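You operate a simulated robot arm through the tools that you are given. There is no shell and no other tool. Be economical: measure what you need, move in short steps, check, and stop when the job is done.

You run a simulated two-armed robot. Do the job below in one go: nothing can be reset, and whatever is moved stays where it is left.

TASK
Wipe the gum strip off the spare roller and leave its brake off.
Fine: brake on for the wipe; stand held steady with the other hand; cloth in the tool tray. What is to be rubbed or washed off counts as gone when no trace of it is left.
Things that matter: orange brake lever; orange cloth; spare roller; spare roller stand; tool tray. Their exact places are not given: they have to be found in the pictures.

It is judged by the outcome, as a careful person would: the job done as asked, and still so three seconds after it is handed in. It fails if anything else is knocked over, pushed out of place, dropped, spilled or broken. Flat cloth is picked up by pressing the open fingertips on it (5 to 10 N) and closing them slowly along it; thin cloth reads only 2 to 8 mm in the jaws.

THE ROBOT
Two 7-joint arms with two-finger parallel grippers on one trunk, on a base that drives. Base frame: it is fixed to the floor where the robot stands at the start and does not move with it; the origin is under the middle of the robot, x ahead of it, y to its left, z up; the surface under the hand at the start is at about z = 80. Readings come in cm, rad, newtons and seconds.
The left shoulder is at the start at [7, 13.3, 112.5], the right one opposite. With the tool pointing down near the work surface each hand reaches from about 10 to 64 cm from the robot's upright axis, wherever it stands, measured 20 degrees to its own side. Places, roughly: orange brake lever [50, 0, 80]; spare roller [50, -10, 90]; tool tray [50, -70, 80]. Payload 1.57 kg a hand.
The tool frame of a hand sits at the grasp point between the pads (the TCP): z along the fingers, y along the line on which they close. The tips reach 3 cm beyond it. Largest opening 8 cm; finger width 1.7, thickness 1.2; the body of the gripper, 4 by 8.2 cm, starts 8 cm behind the TCP.
Orientation is told as [roll, pitch, yaw] about the base's x, y, z axes, in that order, counted from this pose: with the fingers straight down and closing along the base's y, the tool's x points along the base's -x, its y along +y and its z along -z.

THE INTERFACE
- The arms move only by the tool arm_command. It takes "left_rows", "right_rows" or both (then of equal length, played together; a hand with none holds still); each is a list of rows, each a list of 7 numbers: the turn, a rotation vector about the base's x, y, z in rad, then the shift along the base's x, y, z in cm, then the gripper command, from -1 (fully open) to 1 (shut), values between in proportion. In form: [[wx, wy, wz, tx, ty, tz, claw], ...]. A call has 1 to 20 rows; each row is the pose to reach, as a shift and turn from the pose commanded when the call began. Each row takes 0.2 s and may step no farther than 5 cm and 0.15 rad from the row before; otherwise, or with a gripper value out of range, the whole call is refused. Where a pose cannot be reached the arm comes as near as it can. A force on the tool above 50 N (or 10 N above the force at the start of the call, whichever is more), or a blocked arm, ends the call early, and 0.2 s more pass. The fingers move at their own pace (about 15.3 cm/s each) and stop on an object; they squeeze with about 42 N. The grip force told is the motor's: it shows also when the fingers shut on nothing. Time passes only in rows, and 0.2 s behind the last, so rows that repeat a pose let the fingers close. It gives the time, the measured TCP pose, the force on the tool (base axes), the opening and the grip force at its end, in the units of the frame above (readings bear some noise), with the torque about the TCP (base axes, N m) and any sound that the robot's microphone picked up, and new pictures: "pictures" is both (left out), scene, wrist or none (wrist: the cameras of the hands that moved).
- Cameras (640 x 400 px; columns grow to the right, rows downward): "scene" is now at [12.34, -3.58, 134.14]; the picture's right is [-0.46, -0.89, 0.00], its down [-0.60, 0.31, -0.74] and it looks along [0.66, -0.34, -0.68] (base axes); focal length 237 px, centre (320, 200). "left" rides on the left gripper at [7.2, 0.6, -12.2] in its tool frame; the picture's right is [-0.09, 1.00, 0.00], its down [-0.84, -0.08, -0.54] and it looks along [-0.54, -0.05, 0.84] (tool axes); focal length 238 px, centre (320, 200). "right" rides on the right gripper at [7.2, -0.7, -12.2] in its tool frame; the picture's right is [0.09, 1.00, 0.00], its down [-0.84, 0.08, -0.54] and it looks along [-0.54, 0.05, 0.84] (tool axes); focal length 238 px, centre (320, 200).
- move_column(by): slides the trunk up (or, below 0, down) by that many cm; the arms and the scene camera ride with it, the base frame stays. It gives what a move gives, with no picture.
- base_move(legs): drives the robot by 1 to 6 legs, each [ahead, left, turn to the left] in cm, cm and rad, along the robot's own axes; the way and the turn of a leg run together, so that a leg with both is an arc; at most 150 cm and 3.142 rad a leg. The arms and the cameras ride along, it lands a little off, and it stops where it bumps. It gives what a move gives, and a new picture of the scene camera.
- head_to(pan, tilt): turns the head with the scene camera to pan (to the left, within 1.501 rad either way) and tilt (down, from -0.506 to 1.204), counted from straight ahead of the robot. It gives what a move gives, and a new picture of the scene camera.
- point_at(camera, pixels): there is no depth. For up to 12 entries [column, row, z] of the newest picture of that camera ("zoom" is the newest enlarged one), the place [x, y] in the base frame at which the ray of that pixel passes the height z, good to about 0.2 cm. It takes no simulated time.
- inspect(camera, box): a new picture of the part [left, top, right, bottom] of that camera's present view, enlarged. It takes no simulated time.
- sign_off(): hands the job in; it is judged then, once.

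Work in short steps. Measure before you move; look again where a grasp or a placing could have gone wrong, and mend it. You have 80 turns and 260 pictures in all, those below and enlarged ones among them. Open the grippers and draw the arms clear of the work before you hand the job in, unless the task says otherwise; then end with one line.

The tools are called after "Call:" as a command line: name --argument value ..., lists and objects as JSON in quotes. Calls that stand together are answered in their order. arm_command: Moves the arms, as the interface text tells. Its arguments: {"type":"object","properties":{"left_rows":{"type":"array","items":{"type":"array","items":{"type":"number"}}},"right_rows":{"type":"array","items":{"type":"array","items":{"type":"number"}}},"pictures":{"type":"string","enum":["both","scene","wrist","none"]}},"required":[]} The other tools are called the same way: move_column (by) slides the trunk up or down; base_move (legs) drives the base; head_to (pan, tilt) turns the head that bears the scene camera; point_at (camera, pixels) gives the place at which the rays of pixels pass given heights; inspect (camera, box) takes an enlarged picture of a part of a camera's view; sign_off () hands the job in.

At the start:

```text
time_s: 0.0
left_position: [38.85, 0.85, 106.58]
left_tool_rot: [-0.001, 0.0, 0.002]
left_wrist_force: [0.0, -0.3, 0.5]
left_moment: [-0.04, -0.02, 0.01]
left_finger_gap: 7.96
left_gripper_force: 0.1
right_position: [37.65, -37.12, 115.76]
right_tool_rot: [0.0, 0.0, -0.001]
right_wrist_force: [-1.1, 0.1, -0.6]
right_moment: [0.02, 0.0, -0.02]
right_finger_gap: 8.0
right_gripper_force: 0.1
trunk travel left (down, up): [-69.9, 24.1]
robot x, y, heading: [0.06, -0.65, 0.005]
head pan, tilt: [-0.476, 0.742]
```

scene: 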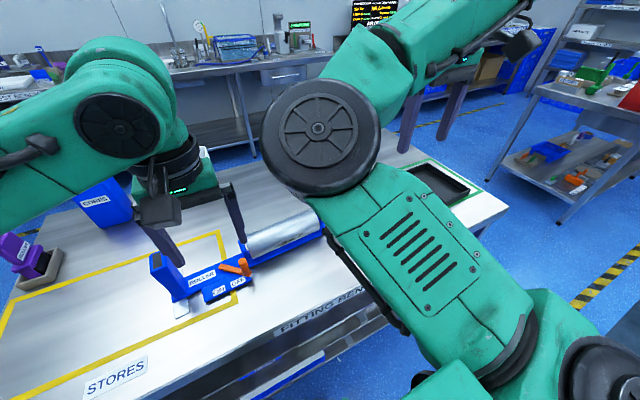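
right: 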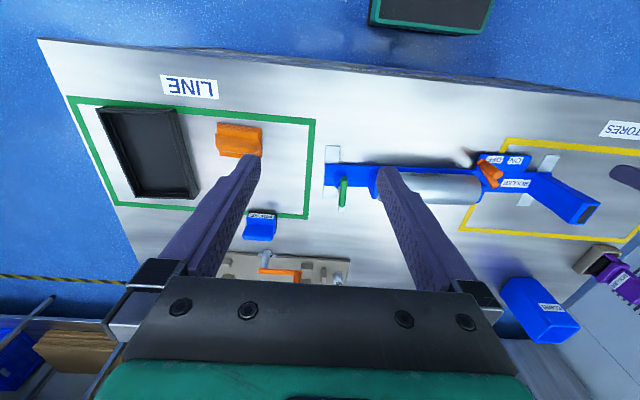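
left: 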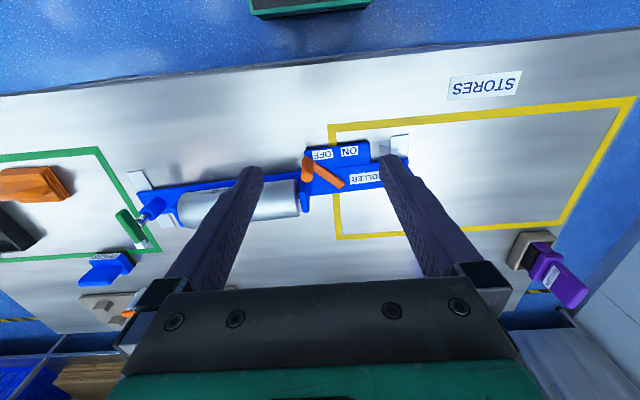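

The wrist pictures show the roller stand, its lever near ON/OFF labels, an orange cloth near the tray. I enlarge these areas to read them.

Call:
inspect --camera "right" --box '[310, 110, 630, 310]'

Call:
inspect --camera "right" --box '[60, 60, 380, 290]'

Call:
inspect --camera "left" --box '[100, 110, 420, 310]'

Call:
inspect --camera "scene" --box '[140, 180, 340, 320]'

```text
2.00 times, centred on (470, 210) of right
```

zoom: 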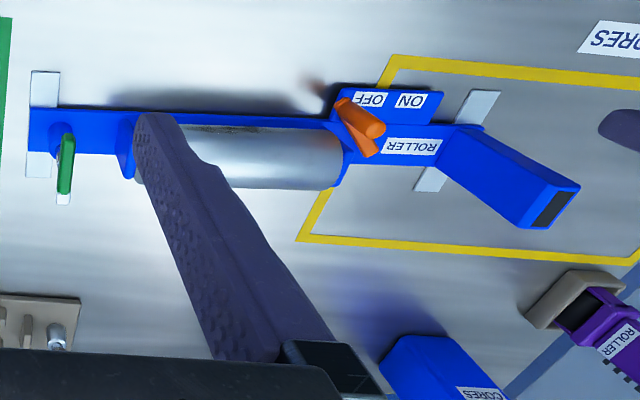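

```text
1.74 times, centred on (220, 175) of right
```

zoom: 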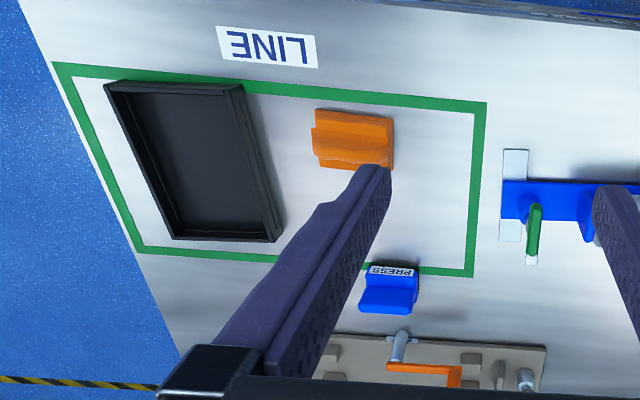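

```text
2.00 times, centred on (260, 210) of left
```

zoom: 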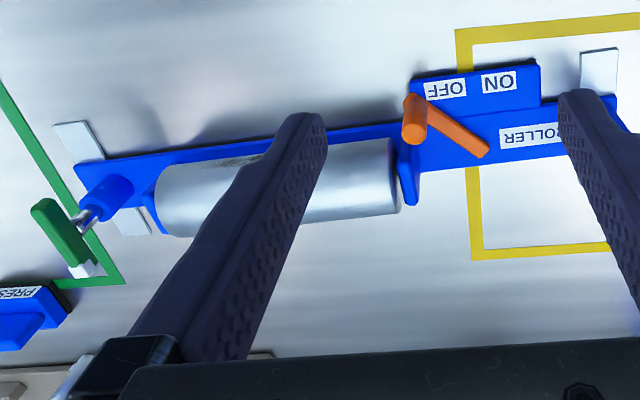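

```text
2.86 times, centred on (240, 250) of scene
```

zoom: 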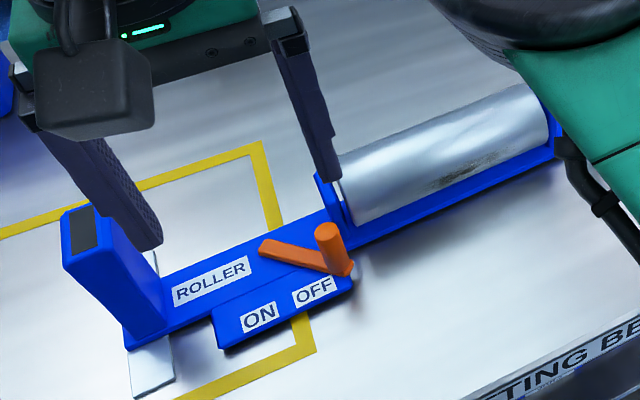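

The knob sits by OFF at zoom (328,232); gum is the dark patch on the robot-facing side of the roller at zoom (475,165). I measure points in the scene and right views.

Call:
point_at --camera "zoom" --pixels '[[328, 230, 85], [328, 230, 88], [342, 270, 82], [265, 245, 82], [260, 317, 82], [313, 292, 82], [85, 225, 90], [85, 225, 95], [150, 385, 80], [475, 168, 86], [340, 180, 88], [545, 95, 88]]'

Call:
point_at --camera "right" --pixels '[[498, 174, 85], [498, 174, 88], [580, 213, 90], [580, 213, 95], [238, 140, 80], [238, 140, 83], [425, 177, 86], [425, 177, 90], [145, 155, 80], [341, 192, 84], [120, 110, 80], [175, 200, 80]]'

```text
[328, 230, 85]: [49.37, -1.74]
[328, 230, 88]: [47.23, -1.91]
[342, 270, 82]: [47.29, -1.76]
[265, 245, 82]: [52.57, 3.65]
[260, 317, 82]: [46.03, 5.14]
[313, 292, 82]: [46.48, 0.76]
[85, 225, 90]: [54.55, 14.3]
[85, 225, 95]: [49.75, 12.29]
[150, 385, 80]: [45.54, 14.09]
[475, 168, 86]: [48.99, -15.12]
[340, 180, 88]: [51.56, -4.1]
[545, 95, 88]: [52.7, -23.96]
```

```text
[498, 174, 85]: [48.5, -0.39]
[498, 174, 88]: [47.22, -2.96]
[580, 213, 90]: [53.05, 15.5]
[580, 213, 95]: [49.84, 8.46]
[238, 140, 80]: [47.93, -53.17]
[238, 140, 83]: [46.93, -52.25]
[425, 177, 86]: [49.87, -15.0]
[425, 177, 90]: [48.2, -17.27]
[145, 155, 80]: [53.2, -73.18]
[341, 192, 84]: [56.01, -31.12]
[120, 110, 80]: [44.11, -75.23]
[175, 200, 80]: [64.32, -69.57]
```

The stand runs along y at x≈51, roller y −4…−25, cloth about (48,−53), tray about (54,−72). I lift the left hand aside and shift the base right so both ends come into reach.

Call:
arm_command --left_rows '[[0, 0, 0, -2, 3, 3, -1], [0, 0, 0, -4, 6, 6, -1], [0, 0, 0, -6, 10, 9, -1], [0, 0, 0, -8, 14, 12, -1], [0, 0, 0, -10, 18, 14, -1]]' --pictures "none"

Call:
base_move --legs '[[0, -20, 0]]'

Call:
head_to --pan 0.3 --tilt 0.75

```text
refused: row 3 steps farther than a row can; nothing moved
```

```text
time_s: 1.6
left_position: [39.0, -19.21, 106.66]
left_tool_rot: [-0.001, 0.0, 0.003]
left_wrist_force: [-0.2, -0.7, 0.6]
left_moment: [0.01, 0.01, 0.01]
left_finger_gap: 7.99
left_gripper_force: 0.0
right_position: [37.64, -57.19, 115.89]
right_tool_rot: [-0.001, -0.001, 0.002]
right_wrist_force: [0.0, -1.3, 0.9]
right_moment: [-0.01, -0.02, 0.03]
right_finger_gap: 8.02
right_gripper_force: 0.2
trunk travel left (down, up): [-69.9, 24.1]
robot x, y, heading: [0.03, -20.3, 0.006]
head pan, tilt: [-0.476, 0.742]
```

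scene: 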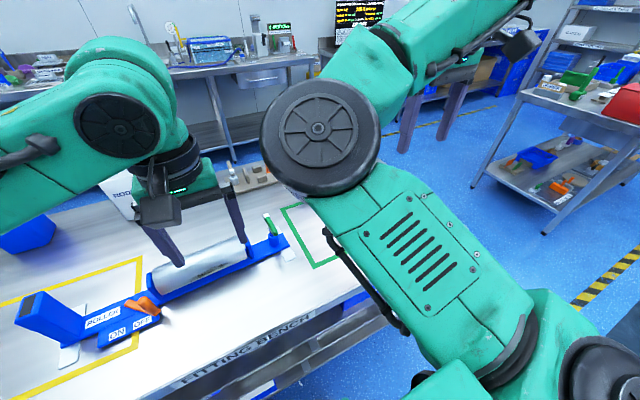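

```text
time_s: 2.7
left_position: [38.97, -19.35, 106.71]
left_tool_rot: [-0.002, 0.0, 0.001]
left_wrist_force: [0.8, -1.1, -0.5]
left_moment: [0.02, 0.01, -0.02]
left_finger_gap: 7.98
left_gripper_force: 0.1
right_position: [37.62, -57.28, 115.8]
right_tool_rot: [0.0, 0.001, 0.002]
right_wrist_force: [-0.3, -0.6, -0.1]
right_moment: [0.0, -0.02, -0.01]
right_finger_gap: 7.97
right_gripper_force: 0.1
trunk travel left (down, up): [-69.9, 24.1]
robot x, y, heading: [0.28, -19.94, -0.002]
head pan, tilt: [0.3, 0.75]
```

scene: 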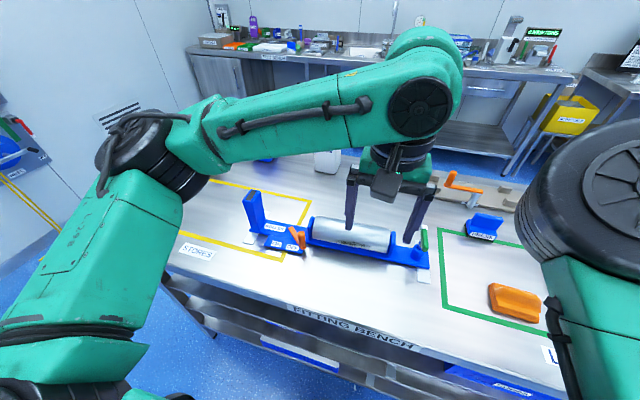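

The pan gives a clear view of the stand around (330,240). I enlarge the stand and the cloth.

Call:
inspect --camera "scene" --box '[230, 175, 440, 290]'

Call:
inspect --camera "right" --box '[200, 60, 520, 260]'

Call:
inspect --camera "left" --box '[240, 110, 560, 310]'

```text
3.05 times, centred on (335, 232) of scene
```

zoom: 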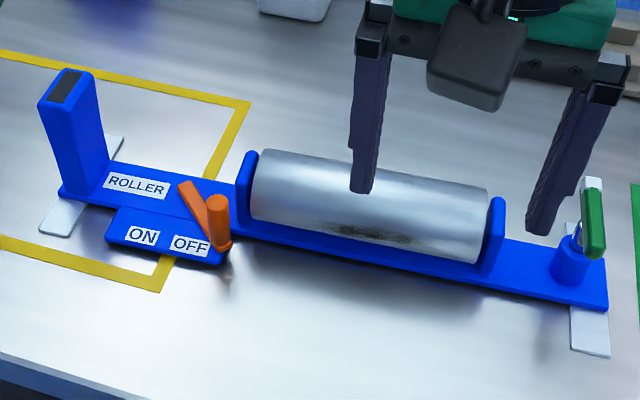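

```text
2.00 times, centred on (360, 160) of right
```

zoom: 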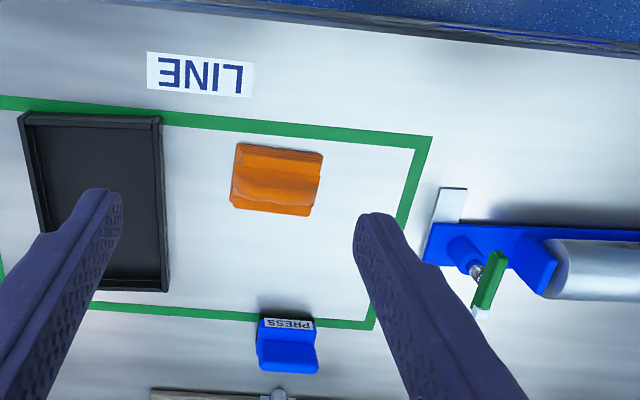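

```text
2.00 times, centred on (400, 210) of left
```

zoom: 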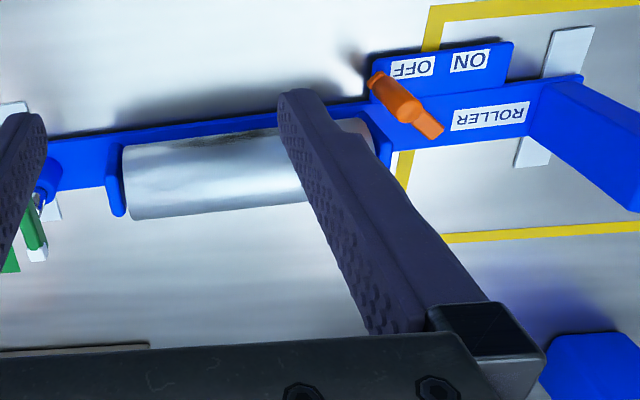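

The bar runs from its far end at zoom (185,185) to the knob at (228,245). I bring the left hand over it for a close view to determine the pivot.

Call:
arm_command --left_rows '[[0, 0, 0, 0, 4, 1, -1], [0, 0, 0, 0, 8, 1, -1], [0, 0, 0, 0, 12, 1, -1], [0, 0, 0, 0, 16, 1, -1], [0, 0, 0, 0, 20, 1, -1], [0, 0, 0, 0, 23, 1, -1]]' --pictures "wrist"

Call:
inspect --camera "left" --box '[220, 100, 460, 250]'

Call:
inspect --camera "scene" --box '[230, 180, 350, 270]'

```text
time_s: 4.1
left_position: [38.84, 3.95, 107.71]
left_tool_rot: [-0.002, 0.0, 0.002]
left_wrist_force: [-0.3, 0.7, 0.4]
left_moment: [-0.01, -0.01, -0.04]
left_finger_gap: 8.02
left_gripper_force: 0.1
right_position: [37.68, -57.18, 115.86]
right_tool_rot: [-0.002, 0.002, 0.001]
right_wrist_force: [0.3, 0.6, -0.5]
right_moment: [-0.01, 0.02, -0.03]
right_finger_gap: 8.02
right_gripper_force: 0.0
trunk travel left (down, up): [-69.9, 24.1]
robot x, y, heading: [-0.15, -20.54, 0.001]
head pan, tilt: [0.3, 0.75]
```

left: 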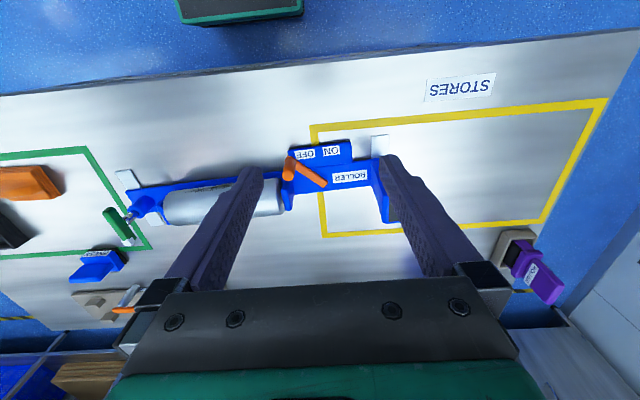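

```text
2.67 times, centred on (340, 175) of left
```

zoom: 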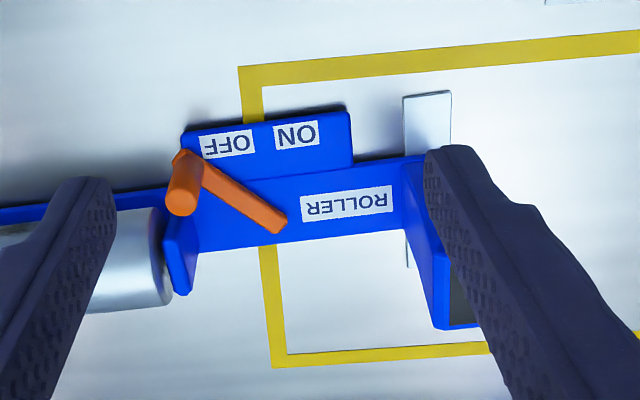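

```text
4.44 times, centred on (290, 225) of scene
```

zoom: 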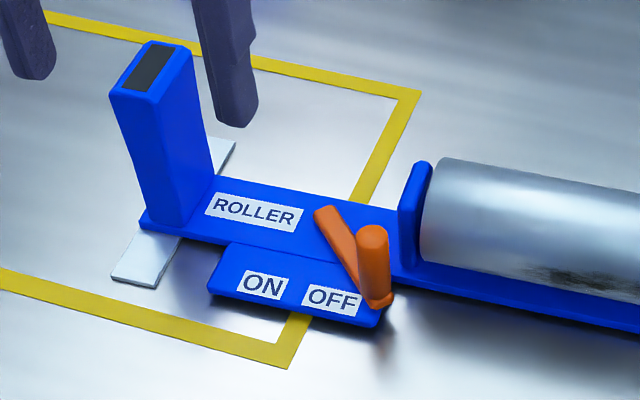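

Pivot is the bar's far end, knob stands at the near end by OFF. I measure knob, bar, labels and handle from both cameras.

Call:
point_at --camera "zoom" --pixels '[[373, 233, 86], [373, 233, 87], [373, 233, 88], [377, 300, 82], [324, 215, 82], [338, 232, 82], [152, 68, 94], [152, 68, 96], [152, 68, 98], [263, 285, 81.5], [331, 299, 81.5], [175, 222, 82]]'

Call:
point_at --camera "left" --pixels '[[288.2, 174, 86], [288.2, 174, 87], [288.2, 174, 88], [288.6, 159, 82], [325, 184.4, 82], [331, 150, 81.5], [305, 154, 81.5]]'

```text
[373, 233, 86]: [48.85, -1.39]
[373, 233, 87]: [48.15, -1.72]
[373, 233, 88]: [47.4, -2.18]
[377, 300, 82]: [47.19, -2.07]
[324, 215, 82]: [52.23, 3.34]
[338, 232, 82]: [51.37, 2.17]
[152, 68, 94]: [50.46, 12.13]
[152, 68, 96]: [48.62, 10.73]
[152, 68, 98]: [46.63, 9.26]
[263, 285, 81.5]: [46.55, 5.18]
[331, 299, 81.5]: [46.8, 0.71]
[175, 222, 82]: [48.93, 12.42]
```

```text
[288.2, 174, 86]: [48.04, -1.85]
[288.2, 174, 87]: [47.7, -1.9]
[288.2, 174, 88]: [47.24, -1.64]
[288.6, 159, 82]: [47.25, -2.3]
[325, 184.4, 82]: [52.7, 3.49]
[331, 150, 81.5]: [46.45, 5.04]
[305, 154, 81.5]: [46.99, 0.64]
```

Knob is about (47.6,−1.9), top ~87.2; pivot about (51.9,2.9). I check the clearance to the roller bracket at zoom (400–430,165–270) and the roller's size, gum, and handle.

Call:
point_at --camera "zoom" --pixels '[[396, 268, 82], [420, 275, 82], [400, 205, 88], [400, 205, 87], [425, 163, 90], [360, 235, 87], [387, 232, 87], [125, 95, 94], [210, 200, 82], [148, 225, 82], [110, 95, 94], [183, 45, 94]]'

Call:
inspect --camera "scene" --box '[300, 190, 440, 290]'

```text
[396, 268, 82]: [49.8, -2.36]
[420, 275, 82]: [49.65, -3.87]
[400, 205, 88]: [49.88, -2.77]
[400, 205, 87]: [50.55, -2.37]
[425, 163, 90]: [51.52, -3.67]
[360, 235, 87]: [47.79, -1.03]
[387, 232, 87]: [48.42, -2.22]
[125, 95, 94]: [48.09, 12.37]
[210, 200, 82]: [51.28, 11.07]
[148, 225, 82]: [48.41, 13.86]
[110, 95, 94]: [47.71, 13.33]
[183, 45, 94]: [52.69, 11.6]
```

```text
4.00 times, centred on (370, 240) of scene
```

zoom: 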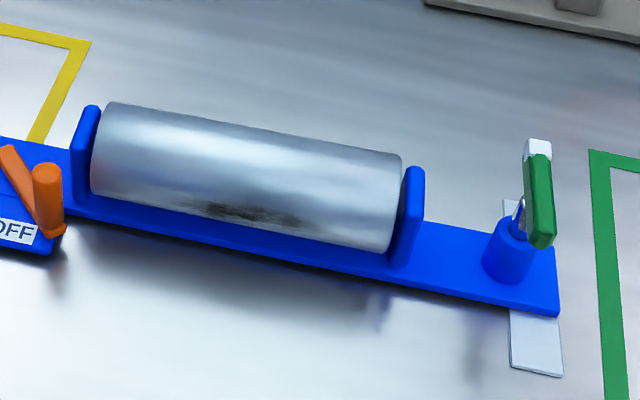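

I measure the roller's silhouette and gum patch (zoom ~ (185–305, 203–228)) to fix its axis and radius.

Call:
point_at --camera "zoom" --pixels '[[255, 128, 88], [255, 128, 90], [240, 222, 84], [240, 222, 86], [190, 208, 86], [250, 214, 86], [305, 224, 86], [85, 104, 90], [412, 168, 90], [390, 265, 82], [510, 280, 82], [400, 160, 90]]'

Call:
point_at --camera "left" --pixels '[[165, 192, 88], [165, 192, 90], [168, 226, 84], [168, 226, 88], [280, 205, 86], [205, 189, 86]]'

```text
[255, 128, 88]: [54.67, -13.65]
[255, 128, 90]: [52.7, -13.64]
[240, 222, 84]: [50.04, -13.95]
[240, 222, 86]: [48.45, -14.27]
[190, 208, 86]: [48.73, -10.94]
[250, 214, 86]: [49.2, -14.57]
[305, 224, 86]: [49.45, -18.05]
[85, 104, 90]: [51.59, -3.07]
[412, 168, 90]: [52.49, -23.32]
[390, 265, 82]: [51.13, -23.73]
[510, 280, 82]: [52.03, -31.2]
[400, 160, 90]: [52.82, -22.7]
```

```text
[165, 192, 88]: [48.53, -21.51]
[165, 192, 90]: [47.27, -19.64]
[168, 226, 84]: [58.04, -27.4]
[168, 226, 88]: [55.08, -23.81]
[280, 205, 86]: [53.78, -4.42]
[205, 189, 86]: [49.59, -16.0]
```

Roller axis ≈ (52, z 86.3) with radius 3, gum on the robot-facing side y −11…−18. First, left hand goes above the knob with a 3 cm opening.

Call:
arm_command --left_rows '[[0, 0, 0, 2.5, -2, -3, 0.25], [0, 0, 0, 5, -4, -6, 0.25], [0, 0, 0, 8.2, -5.5, -9, 0.25], [0, 0, 0, 8.2, -5.5, -12, 0.25], [0, 0, 0, 8.2, -5.5, -15, 0.25], [0, 0, 0, 8.2, -5.5, -17, 0.25]]' --pictures "both"

Call:
inspect --camera "scene" --box '[240, 170, 380, 270]'

```text
time_s: 5.5
left_position: [47.17, -1.82, 90.63]
left_tool_rot: [-0.003, 0.0, 0.002]
left_wrist_force: [0.3, -0.6, 0.4]
left_moment: [0.01, 0.0, 0.04]
left_finger_gap: 2.98
left_gripper_force: 0.0
right_position: [37.65, -57.33, 115.78]
right_tool_rot: [0.0, 0.001, 0.0]
right_wrist_force: [0.2, -0.4, -0.6]
right_moment: [-0.03, 0.03, 0.03]
right_finger_gap: 8.02
right_gripper_force: 0.0
trunk travel left (down, up): [-69.9, 24.1]
robot x, y, heading: [-0.15, -20.24, 0.002]
head pan, tilt: [0.3, 0.75]
```

scene: 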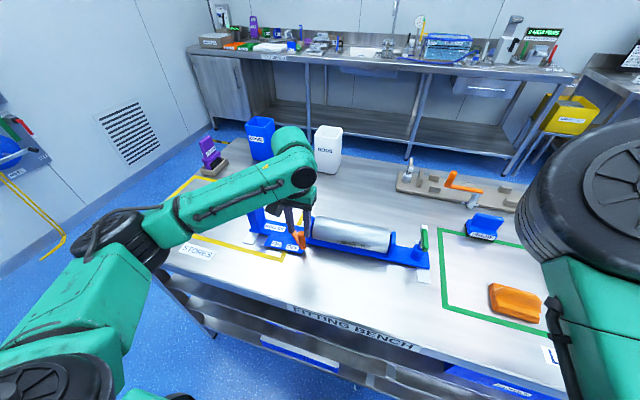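
left: 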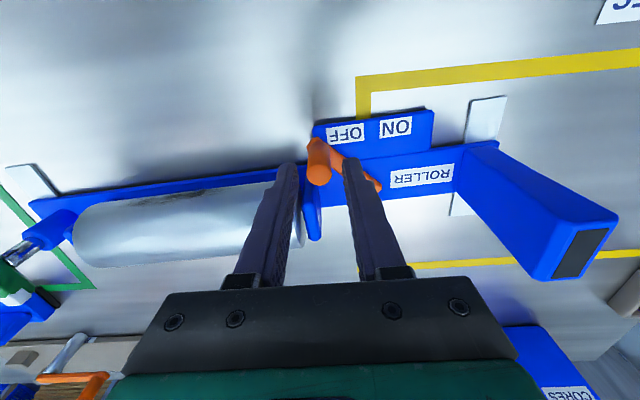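

```text
4.00 times, centred on (310, 220) of scene
```

zoom: 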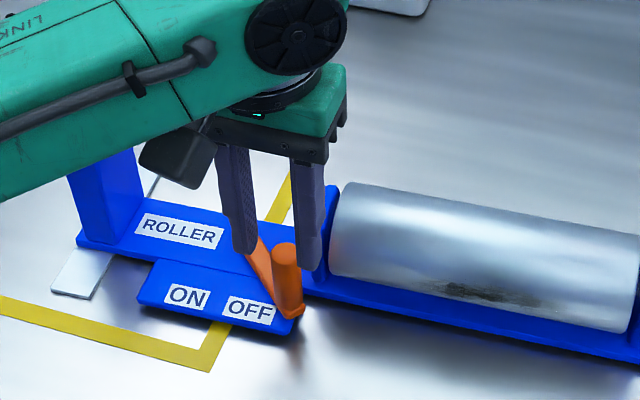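

The knob top shows at left view (319,175) between the fingers; I recompute its place from both pictures.

Call:
point_at --camera "left" --pixels '[[319, 175, 86.5], [319, 175, 87.5], [318, 147, 82.5], [361, 273, 94]]'

Call:
point_at --camera "zoom" --pixels '[[285, 252, 86.5], [285, 252, 87.5], [310, 268, 87.6], [245, 250, 87.6], [297, 318, 82]]'

```text
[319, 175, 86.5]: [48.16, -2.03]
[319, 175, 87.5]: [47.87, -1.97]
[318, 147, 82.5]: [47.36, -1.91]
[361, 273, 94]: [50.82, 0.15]
```

```text
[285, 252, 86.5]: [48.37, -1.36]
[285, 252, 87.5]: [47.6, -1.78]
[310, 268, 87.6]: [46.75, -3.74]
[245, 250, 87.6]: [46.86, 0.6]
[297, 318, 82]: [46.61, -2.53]
```

Knob at (47.8,−1.9); I lower straddling it to z≈87.

Call:
arm_command --left_rows '[[0, 0, 0, 0.2, 0.2, 0, 0.25], [0, 0, 0, 0.2, 0.2, -1.5, 0.25], [0, 0, 0, 0.2, 0.2, -2.8, 0.25], [0, 0, 0, 0.2, 0.2, -3.6, 0.25]]' --pictures "both"

Call:
inspect --camera "scene" --box '[240, 170, 380, 270]'

```text
time_s: 6.5
left_position: [47.47, -1.67, 87.12]
left_tool_rot: [-0.003, 0.002, 0.002]
left_wrist_force: [0.4, 0.8, -0.6]
left_moment: [-0.03, 0.01, -0.01]
left_finger_gap: 3.01
left_gripper_force: 0.0
right_position: [37.72, -57.16, 115.78]
right_tool_rot: [0.0, 0.0, 0.003]
right_wrist_force: [1.0, 0.0, 0.1]
right_moment: [-0.03, 0.01, 0.01]
right_finger_gap: 8.02
right_gripper_force: 0.0
trunk travel left (down, up): [-69.9, 24.1]
robot x, y, heading: [0.15, -20.1, 0.002]
head pan, tilt: [0.3, 0.75]
```

scene: 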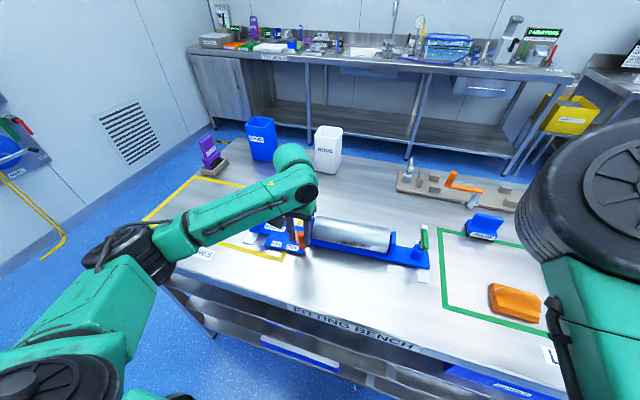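
left: 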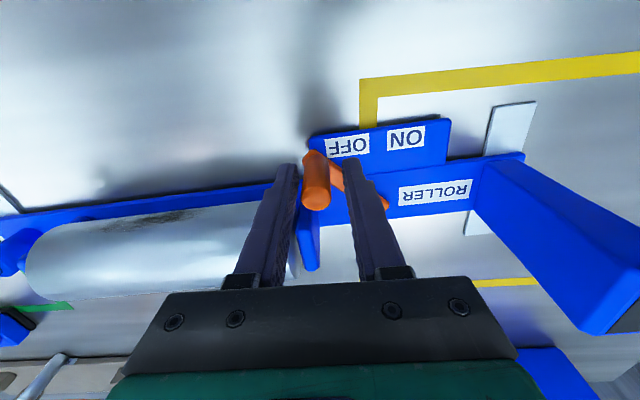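

```text
4.00 times, centred on (310, 220) of scene
```

zoom: 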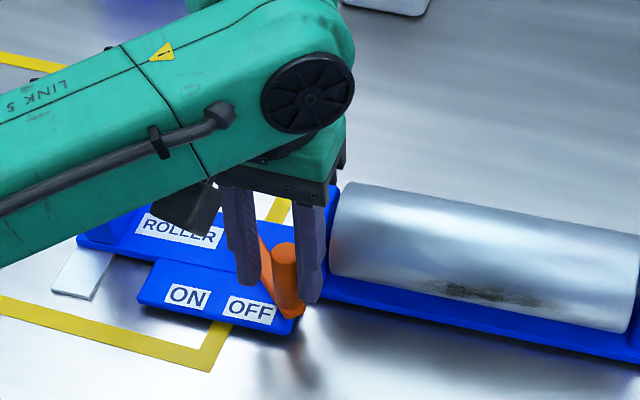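

The fingers straddle the knob cleanly. I narrow the gap to 2 cm and swing the knob along its arc about (51.9,2.9) to ON.

Call:
arm_command --left_rows '[[0, 0, 0, 0, -0.15, 0, 0.5], [0, 0, 0, -0.4, 0.4, 0, 0.5], [0, 0, 0, -0.93, 1.16, 0, 0.5], [0, 0, 0, -1.4, 1.9, 0, 0.5], [0, 0, 0, -1.69, 2.62, 0, 0.5], [0, 0, 0, -1.95, 3.4, 0, 0.5], [0, 0, 0, -2.05, 4.22, 0, 0.5], [0, 0, 0, -2.05, 5.0, 0, 0.5], [0, 0, 0, -1.97, 5.86, 0, 0.5], [0, 0, 0, -1.75, 6.65, 0, 0.5], [0, 0, 0, -1.48, 7.43, 0, 0.5], [0, 0, 0, -1.05, 8.1, 0, 0.5], [0, 0, 0, -0.6, 8.82, 0, 0.5], [0, 0, 0, -0.1, 9.4, 0, 0.5]]' --pictures "both"

Call:
inspect --camera "scene" --box '[240, 170, 380, 270]'

```text
time_s: 9.5
left_position: [47.32, 7.76, 87.14]
left_tool_rot: [-0.001, 0.0, 0.001]
left_wrist_force: [-0.9, -3.1, 1.0]
left_moment: [-0.06, 0.02, -0.05]
left_finger_gap: 2.26
left_gripper_force: 1.1
right_position: [37.56, -57.29, 115.75]
right_tool_rot: [0.002, 0.001, 0.002]
right_wrist_force: [-0.7, 0.2, -0.8]
right_moment: [0.03, 0.0, 0.01]
right_finger_gap: 8.0
right_gripper_force: 0.0
trunk travel left (down, up): [-69.9, 24.1]
robot x, y, heading: [-0.12, -20.33, 0.002]
head pan, tilt: [0.3, 0.75]
```

scene: 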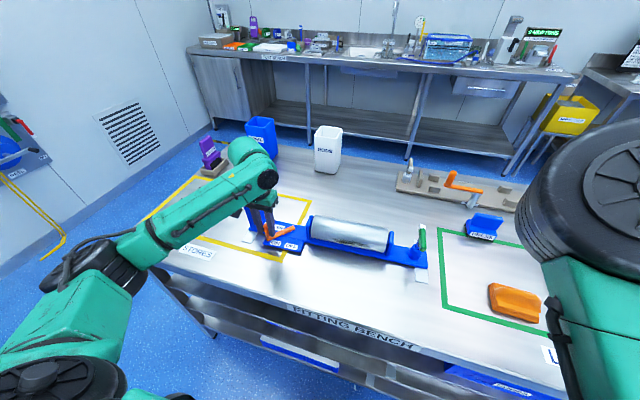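
left: 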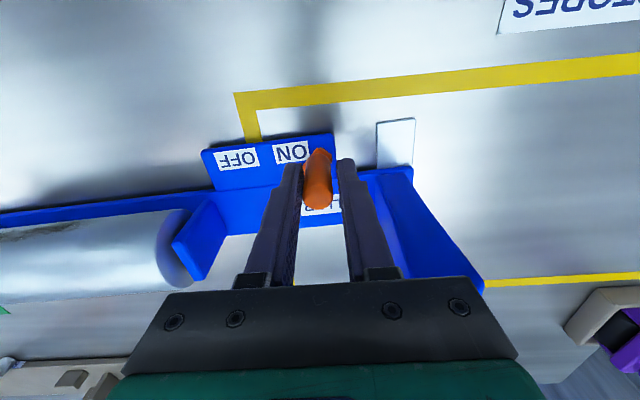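

```text
4.00 times, centred on (310, 220) of scene
```

zoom: 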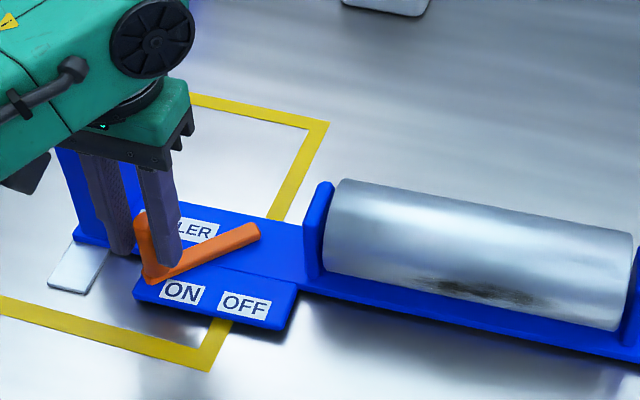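

The knob is now at the ON side, lever mirrored. I nudge slightly further to make sure it's at the stop, then open and lift.

Call:
arm_command --left_rows '[[0, 0, 0, 0.25, 0.3, 0, 0.5], [0, 0, 0, 0.25, 0.3, 0, 0.5]]' --pictures "none"

Call:
inspect --camera "scene" --box '[240, 170, 380, 270]'

```text
time_s: 10.1
left_position: [47.62, 8.03, 87.2]
left_tool_rot: [-0.003, -0.001, 0.002]
left_wrist_force: [0.0, -3.1, 1.1]
left_moment: [-0.02, 0.01, -0.03]
left_finger_gap: 2.23
left_gripper_force: 1.3
right_position: [37.59, -57.37, 115.72]
right_tool_rot: [0.0, 0.0, 0.001]
right_wrist_force: [-0.2, -0.1, -0.5]
right_moment: [0.01, 0.02, 0.01]
right_finger_gap: 7.99
right_gripper_force: 0.0
trunk travel left (down, up): [-69.9, 24.1]
robot x, y, heading: [-0.29, -20.0, 0.001]
head pan, tilt: [0.3, 0.75]
```

```text
4.00 times, centred on (310, 220) of scene
```

zoom: 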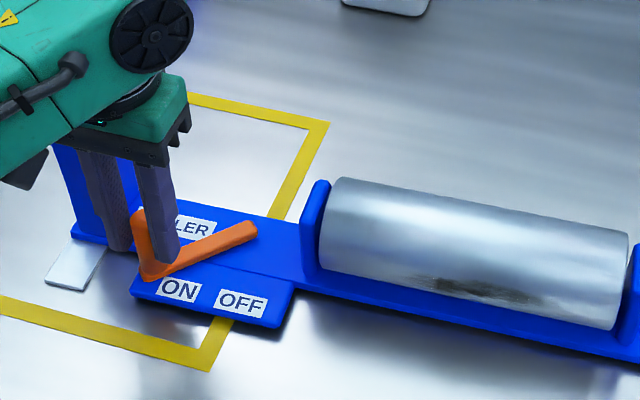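

The stand itself is now sliding slightly (ON label 182→178), so the lever is at its stop. I back off, open and lift, then measure where the stand is.

Call:
arm_command --left_rows '[[0, 0, 0, -0.1, -0.3, 0, 0.35], [0, 0, 0, -0.1, -0.3, 2, 0.35], [0, 0, 0, -0.1, -0.3, 5, 0.35], [0, 0, 0, -0.5, -0.3, 9, -0.5], [0, 0, 0, -0.5, -0.3, 13, -1]]' --pictures "wrist"

Call:
inspect --camera "scene" --box '[240, 170, 380, 270]'

Call:
point_at --camera "zoom" --pixels '[[178, 289, 81.5], [241, 303, 81.5], [208, 228, 82]]'

```text
time_s: 11.3
left_position: [47.0, 7.62, 100.2]
left_tool_rot: [-0.001, 0.001, 0.001]
left_wrist_force: [0.5, -0.1, 0.6]
left_moment: [-0.01, 0.01, 0.01]
left_finger_gap: 7.99
left_gripper_force: 0.1
right_position: [37.64, -57.2, 115.79]
right_tool_rot: [-0.001, 0.001, 0.002]
right_wrist_force: [0.0, -0.5, 0.3]
right_moment: [-0.02, -0.07, 0.01]
right_finger_gap: 7.98
right_gripper_force: 0.1
trunk travel left (down, up): [-69.9, 24.1]
robot x, y, heading: [0.05, -20.05, 0.003]
head pan, tilt: [0.3, 0.75]
```

left: 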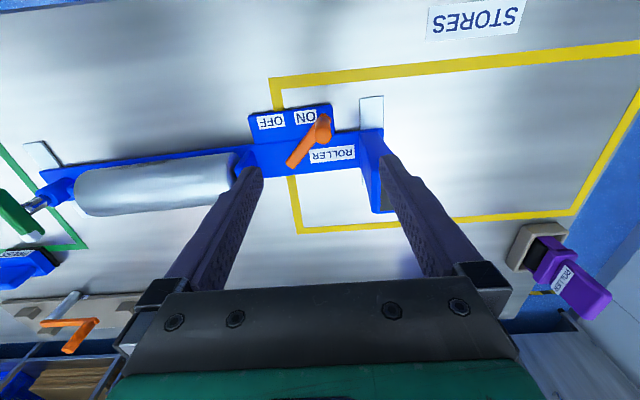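

```text
4.00 times, centred on (310, 220) of scene
```

zoom: 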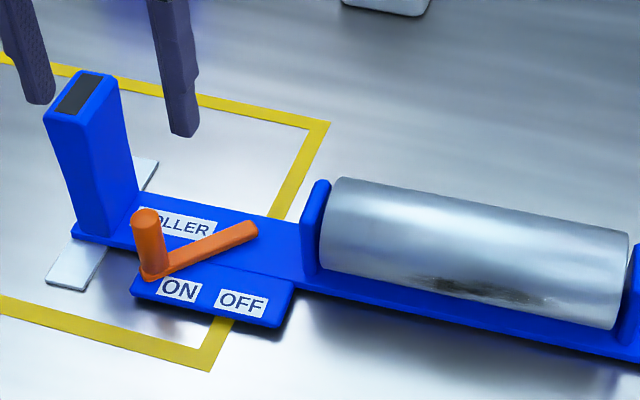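

```text
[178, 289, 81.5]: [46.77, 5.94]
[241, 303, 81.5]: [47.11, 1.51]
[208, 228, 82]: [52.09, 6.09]
```

Lever is ON; the stand slid ~0.8 cm in +y, which I'll undo while holding the handle. I measure the handle corners.

Call:
point_at --camera "zoom" --pixels '[[76, 236, 82], [106, 246, 82], [138, 205, 82], [45, 115, 93], [78, 123, 93], [121, 85, 93], [85, 71, 93], [45, 115, 94.5], [78, 123, 94.5], [121, 85, 94.5]]'

Call:
head_to --pan -0.5 --tilt 0.75

Call:
inspect --camera "right" --box '[220, 60, 460, 210]'

Call:
point_at --camera "zoom" --pixels '[[210, 172, 81], [210, 172, 83], [120, 120, 80], [330, 130, 80]]'

```text
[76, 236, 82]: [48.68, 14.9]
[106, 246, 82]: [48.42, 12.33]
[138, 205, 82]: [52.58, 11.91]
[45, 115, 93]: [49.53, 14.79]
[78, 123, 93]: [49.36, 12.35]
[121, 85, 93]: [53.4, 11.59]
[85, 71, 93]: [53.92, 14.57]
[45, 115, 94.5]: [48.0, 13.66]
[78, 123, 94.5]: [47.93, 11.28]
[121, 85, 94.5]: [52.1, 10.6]
```

```text
time_s: 12.5
left_position: [46.95, 7.74, 100.1]
left_tool_rot: [-0.001, 0.0, 0.003]
left_wrist_force: [0.6, -0.6, 0.5]
left_moment: [-0.01, -0.02, 0.0]
left_finger_gap: 8.02
left_gripper_force: 0.0
right_position: [37.66, -57.37, 115.82]
right_tool_rot: [0.001, -0.001, 0.003]
right_wrist_force: [0.1, -0.4, 0.0]
right_moment: [0.02, 0.02, 0.01]
right_finger_gap: 7.99
right_gripper_force: 0.1
trunk travel left (down, up): [-69.9, 24.1]
robot x, y, heading: [0.03, -20.46, 0.002]
head pan, tilt: [-0.499, 0.75]
```

scene: 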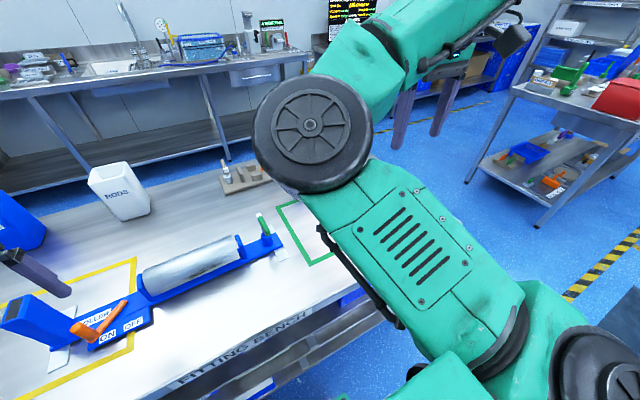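

```text
2.67 times, centred on (340, 135) of right
```

zoom: 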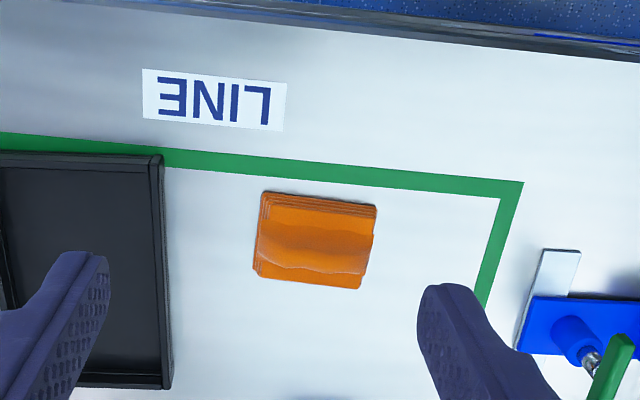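

```text
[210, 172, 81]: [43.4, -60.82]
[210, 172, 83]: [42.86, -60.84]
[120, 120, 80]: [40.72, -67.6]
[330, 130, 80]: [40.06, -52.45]
```

Handle spans x 48.6–53, y 12–14.7, top ~93.8. The cloth shows corners at zoom (262,190),(377,205),(362,288),(255,275) with a raised fold along y; I measure it and bring the left hand onto the handle.

Call:
point_at --camera "zoom" --pixels '[[262, 190, 81], [377, 205, 81], [362, 288, 81], [255, 275, 81], [315, 245, 82], [318, 268, 81.5], [162, 155, 81], [172, 388, 81], [5, 150, 81], [523, 182, 80]]'

Call:
arm_command --left_rows '[[0, 0, 0, 2, 2.5, 0, -0.4], [0, 0, 0, 3.8, 5.6, 0, -0.4], [0, 0, 0, 3.8, 5.6, -3, -0.4], [0, 0, 0, 3.8, 5.6, -6, -0.4], [0, 0, 0, 3.8, 5.6, -8.5, -0.4]]' --pictures "wrist"

```text
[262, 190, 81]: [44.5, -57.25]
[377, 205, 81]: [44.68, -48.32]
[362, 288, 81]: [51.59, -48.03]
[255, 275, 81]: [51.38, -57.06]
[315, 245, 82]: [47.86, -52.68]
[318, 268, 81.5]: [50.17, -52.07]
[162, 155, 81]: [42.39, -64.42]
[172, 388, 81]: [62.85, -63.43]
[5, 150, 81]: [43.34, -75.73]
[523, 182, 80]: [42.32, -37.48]
```

```text
time_s: 13.7
left_position: [50.85, 13.52, 91.42]
left_tool_rot: [-0.002, 0.001, 0.004]
left_wrist_force: [0.1, -0.3, 0.6]
left_moment: [0.02, 0.0, 0.0]
left_finger_gap: 5.61
left_gripper_force: 0.1
right_position: [37.57, -57.26, 115.81]
right_tool_rot: [-0.002, 0.001, 0.001]
right_wrist_force: [0.7, 0.0, 0.1]
right_moment: [0.0, -0.01, 0.02]
right_finger_gap: 8.03
right_gripper_force: 0.1
trunk travel left (down, up): [-69.9, 24.1]
robot x, y, heading: [-0.19, -20.31, -0.004]
head pan, tilt: [-0.499, 0.75]
```

left: 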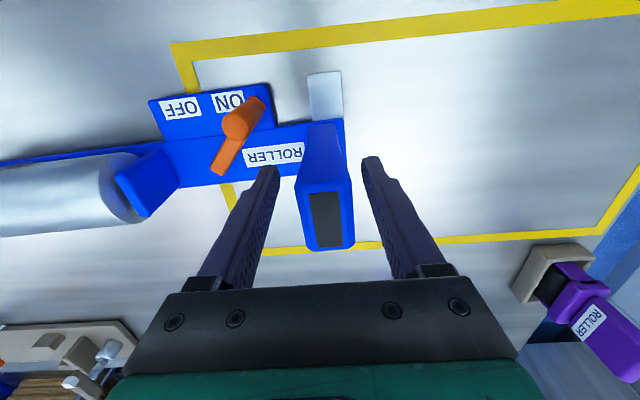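

The handle is between the fingers. I yaw 0.07 to match it, close, then slide the stand back 0.8 cm in −y.

Call:
arm_command --left_rows '[[0, 0, 0.07, 0, -0.1, 0, -0.4], [0, 0, 0.07, 0, -0.1, 0, 0.0], [0, 0, 0.07, 0, -0.1, 0, 0.4], [0, 0, 0.07, 0, -0.1, 0, 1], [0, 0, 0.07, 0, -0.1, 0, 1], [0, 0, 0.07, 0, -0.5, 0, 1], [0, 0, 0.07, 0, -0.9, 0, 1], [0, 0, 0.07, 0, -0.9, 0, 1]]' --pictures "wrist"

Call:
inspect --camera "scene" --box '[0, 220, 300, 400]'

```text
time_s: 15.5
left_position: [50.82, 12.5, 91.49]
left_tool_rot: [-0.001, 0.001, 0.072]
left_wrist_force: [-0.7, 0.2, -0.1]
left_moment: [0.02, -0.1, -0.48]
left_finger_gap: 3.17
left_gripper_force: 40.2
right_position: [37.83, -57.21, 115.78]
right_tool_rot: [-0.001, 0.0, 0.002]
right_wrist_force: [-0.1, 0.5, 0.0]
right_moment: [-0.01, 0.03, 0.0]
right_finger_gap: 8.0
right_gripper_force: 0.1
trunk travel left (down, up): [-69.9, 24.1]
robot x, y, heading: [0.13, -20.32, 0.003]
head pan, tilt: [-0.499, 0.75]
```

left: 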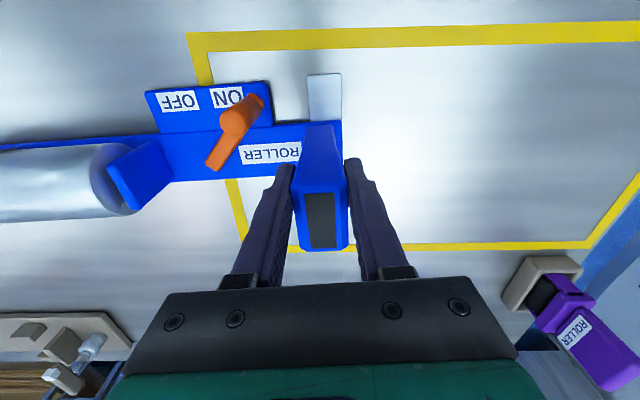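

```text
2.13 times, centred on (150, 310) of scene
```

zoom: 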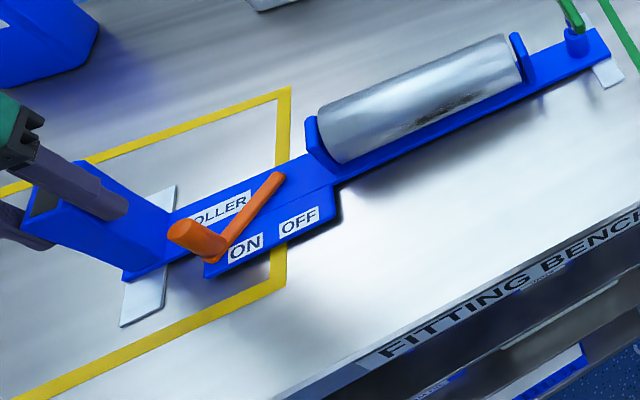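

Handle is held (gap 3.17, 40 N). I check the labels' place and move the right hand over the cloth, yawed so it closes along x across the fold.

Call:
point_at --camera "zoom" --pixels '[[246, 247, 81.5], [299, 221, 81.5], [415, 125, 86.3], [612, 75, 80.5]]'

Call:
arm_command --right_rows '[[0, 0, 0.14, 1, 1, -2, -1], [0, 0, 0.28, 2, 1.5, -4, -1], [0, 0, 0.42, 3, 2, -6, -1], [0, 0, 0.56, 4, 2.5, -8, -1], [0, 0, 0.7, 5, 3, -10, -1], [0, 0, 0.84, 6, 3.5, -12, -1], [0, 0, 0.98, 7, 4, -14, -1], [0, 0, 1.12, 8, 4.2, -16, -1], [0, 0, 1.26, 9, 4.5, -18, -1], [0, 0, 1.4, 10, 4.6, -20, -1], [0, 0, 1.54, 10.3, 4.6, -22, -1]]' --pictures "both"

```text
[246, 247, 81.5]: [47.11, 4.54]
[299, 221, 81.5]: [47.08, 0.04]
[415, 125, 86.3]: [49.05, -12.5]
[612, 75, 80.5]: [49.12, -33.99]
```

```text
time_s: 17.9
left_position: [50.9, 12.56, 91.49]
left_tool_rot: [-0.002, 0.001, 0.071]
left_wrist_force: [-0.3, 0.3, 0.1]
left_moment: [-0.02, -0.19, -0.26]
left_finger_gap: 3.15
left_gripper_force: 40.3
right_position: [48.08, -52.61, 93.7]
right_tool_rot: [-0.003, 0.0, 1.546]
right_wrist_force: [-0.2, -0.4, -0.4]
right_moment: [0.01, -0.01, 0.0]
right_finger_gap: 8.0
right_gripper_force: 0.3
right hand out of reach, approached as far as the arm can: row 1, 2, 3, 4, 5, 6, 7, 8, 9, 10
trunk travel left (down, up): [-69.9, 24.1]
robot x, y, heading: [-0.23, -20.36, 0.006]
head pan, tilt: [-0.499, 0.75]
```

scene: 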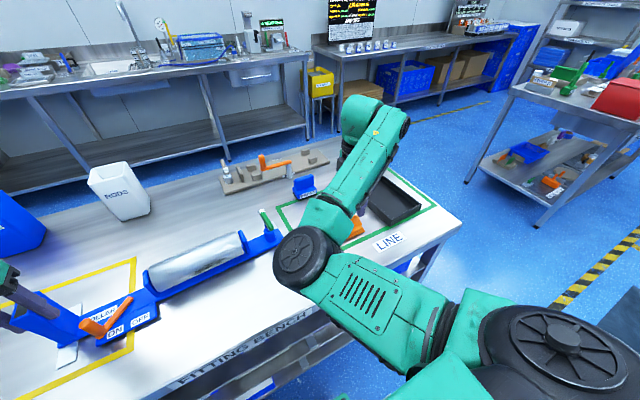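
right: 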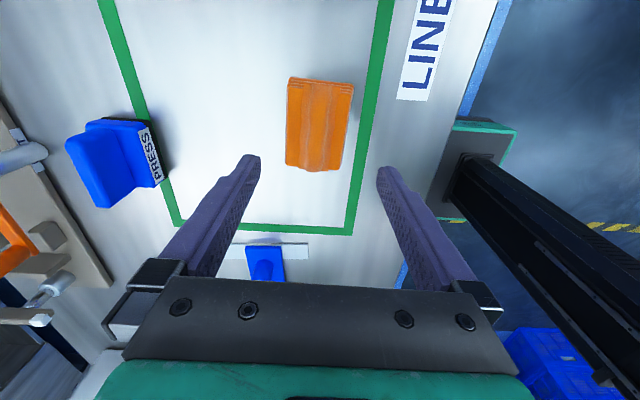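

The cloth lies at right view (287–353, 77–172) with its ridge at x≈318. I measure it from this view.

Call:
inspect --camera "right" --box '[250, 50, 410, 190]'

Call:
point_at --camera "right" --pixels '[[290, 78, 80.5], [352, 84, 80.5], [342, 170, 80.5], [287, 163, 80.5], [318, 82, 82], [317, 168, 82], [333, 125, 81.5], [303, 125, 81.5]]'

```text
2.86 times, centred on (330, 120) of right
```

zoom: 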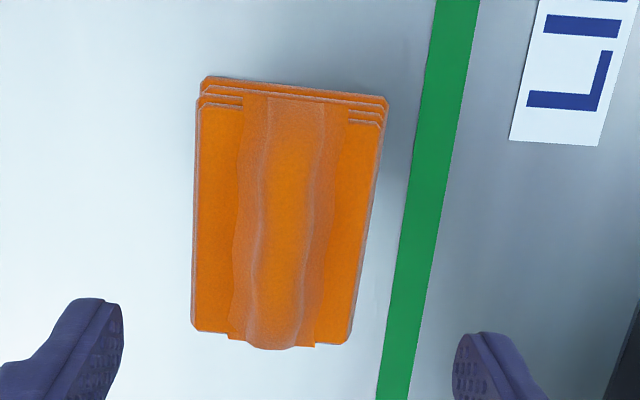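

```text
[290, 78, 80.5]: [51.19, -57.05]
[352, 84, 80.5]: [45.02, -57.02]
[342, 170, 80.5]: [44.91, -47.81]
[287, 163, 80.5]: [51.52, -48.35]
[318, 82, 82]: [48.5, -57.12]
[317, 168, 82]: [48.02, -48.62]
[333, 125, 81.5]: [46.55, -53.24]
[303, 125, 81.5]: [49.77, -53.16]
```

Ridge centre is x≈48.2, y −57…−48.5, right under the hand. I lower with a ~5 cm gap to just above the cloth.

Call:
arm_command --right_rows '[[0, 0, 0, 0.1, 0, -3, -0.2], [0, 0, 0, 0.1, 0, -6, -0.2], [0, 0, 0, 0.1, 0, -8.5, -0.2], [0, 0, 0, 0.1, 0, -9.3, -0.2], [0, 0, 0, 0.1, 0, -9.3, -0.2]]' --pictures "wrist"

```text
time_s: 19.1
left_position: [50.63, 12.71, 91.7]
left_tool_rot: [-0.004, -0.002, 0.072]
left_wrist_force: [0.0, -0.8, -0.6]
left_moment: [0.27, 0.21, -0.04]
left_finger_gap: 3.14
left_gripper_force: 40.5
right_position: [47.93, -52.56, 85.08]
right_tool_rot: [-0.012, 0.009, 1.543]
right_wrist_force: [4.7, -4.6, 35.1]
right_moment: [-0.05, 0.48, -0.03]
right_finger_gap: 4.76
right_gripper_force: 0.1
trunk travel left (down, up): [-69.9, 24.1]
robot x, y, heading: [0.12, -19.66, 0.002]
head pan, tilt: [-0.499, 0.75]
```

right: 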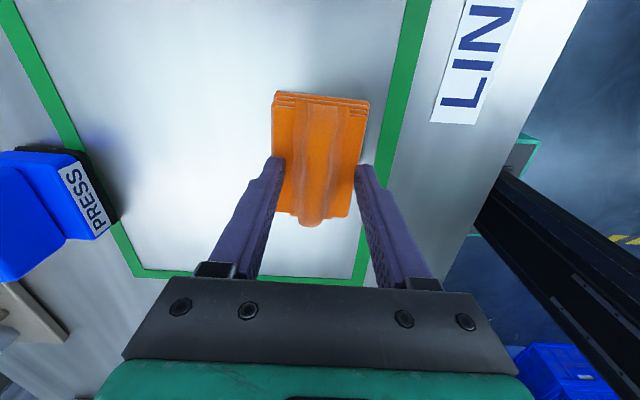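

Contact already at TCP z≈85 (35 N), so the pad is ~2 cm thick. I ease to about 7 N and close slowly along it.

Call:
arm_command --right_rows '[[0, 0, 0, 0, 0, 0.55, -0.2], [0, 0, 0, 0, 0, 0.55, -0.1], [0, 0, 0, 0, 0, 0.55, 0.0], [0, 0, 0, 0, 0, 0.55, 0.1], [0, 0, 0, 0, 0, 0.5, 0.2], [0, 0, 0, 0, 0, 0.5, 0.3], [0, 0, 0, 0, 0, 0.5, 0.4], [0, 0, 0, 0, 0, 0.5, 0.5], [0, 0, 0, 0, 0, 0.5, 0.6], [0, 0, 0, 0, 0, 0.5, 0.7], [0, 0, 0, 0, 0, 0.5, 0.8], [0, 0, 0, 0, 0, 0.5, 0.9], [0, 0, 0, 0, 0, 0.5, 1], [0, 0, 0, 0, 0, 0.5, 1]]' --pictures "wrist"

```text
time_s: 22.1
left_position: [50.87, 12.68, 91.54]
left_tool_rot: [-0.003, -0.001, 0.073]
left_wrist_force: [-2.3, 1.3, 0.2]
left_moment: [-0.06, -0.14, -0.4]
left_finger_gap: 3.16
left_gripper_force: 40.3
right_position: [48.0, -52.51, 85.09]
right_tool_rot: [-0.002, 0.002, 1.542]
right_wrist_force: [3.1, 0.6, 10.2]
right_moment: [0.0, 0.0, -0.1]
right_finger_gap: 1.56
right_gripper_force: 31.4
trunk travel left (down, up): [-69.9, 24.1]
robot x, y, heading: [-0.04, -20.35, 0.0]
head pan, tilt: [-0.499, 0.75]
```

right: 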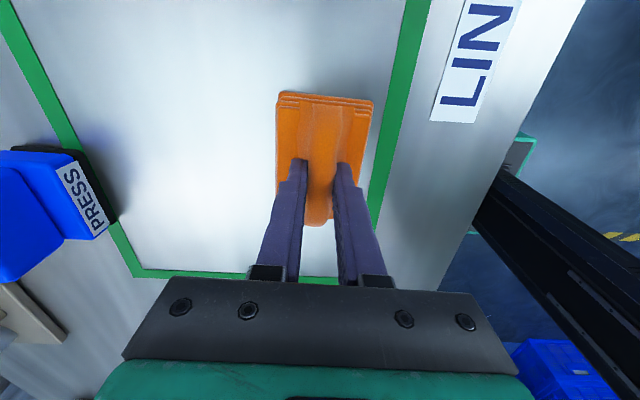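

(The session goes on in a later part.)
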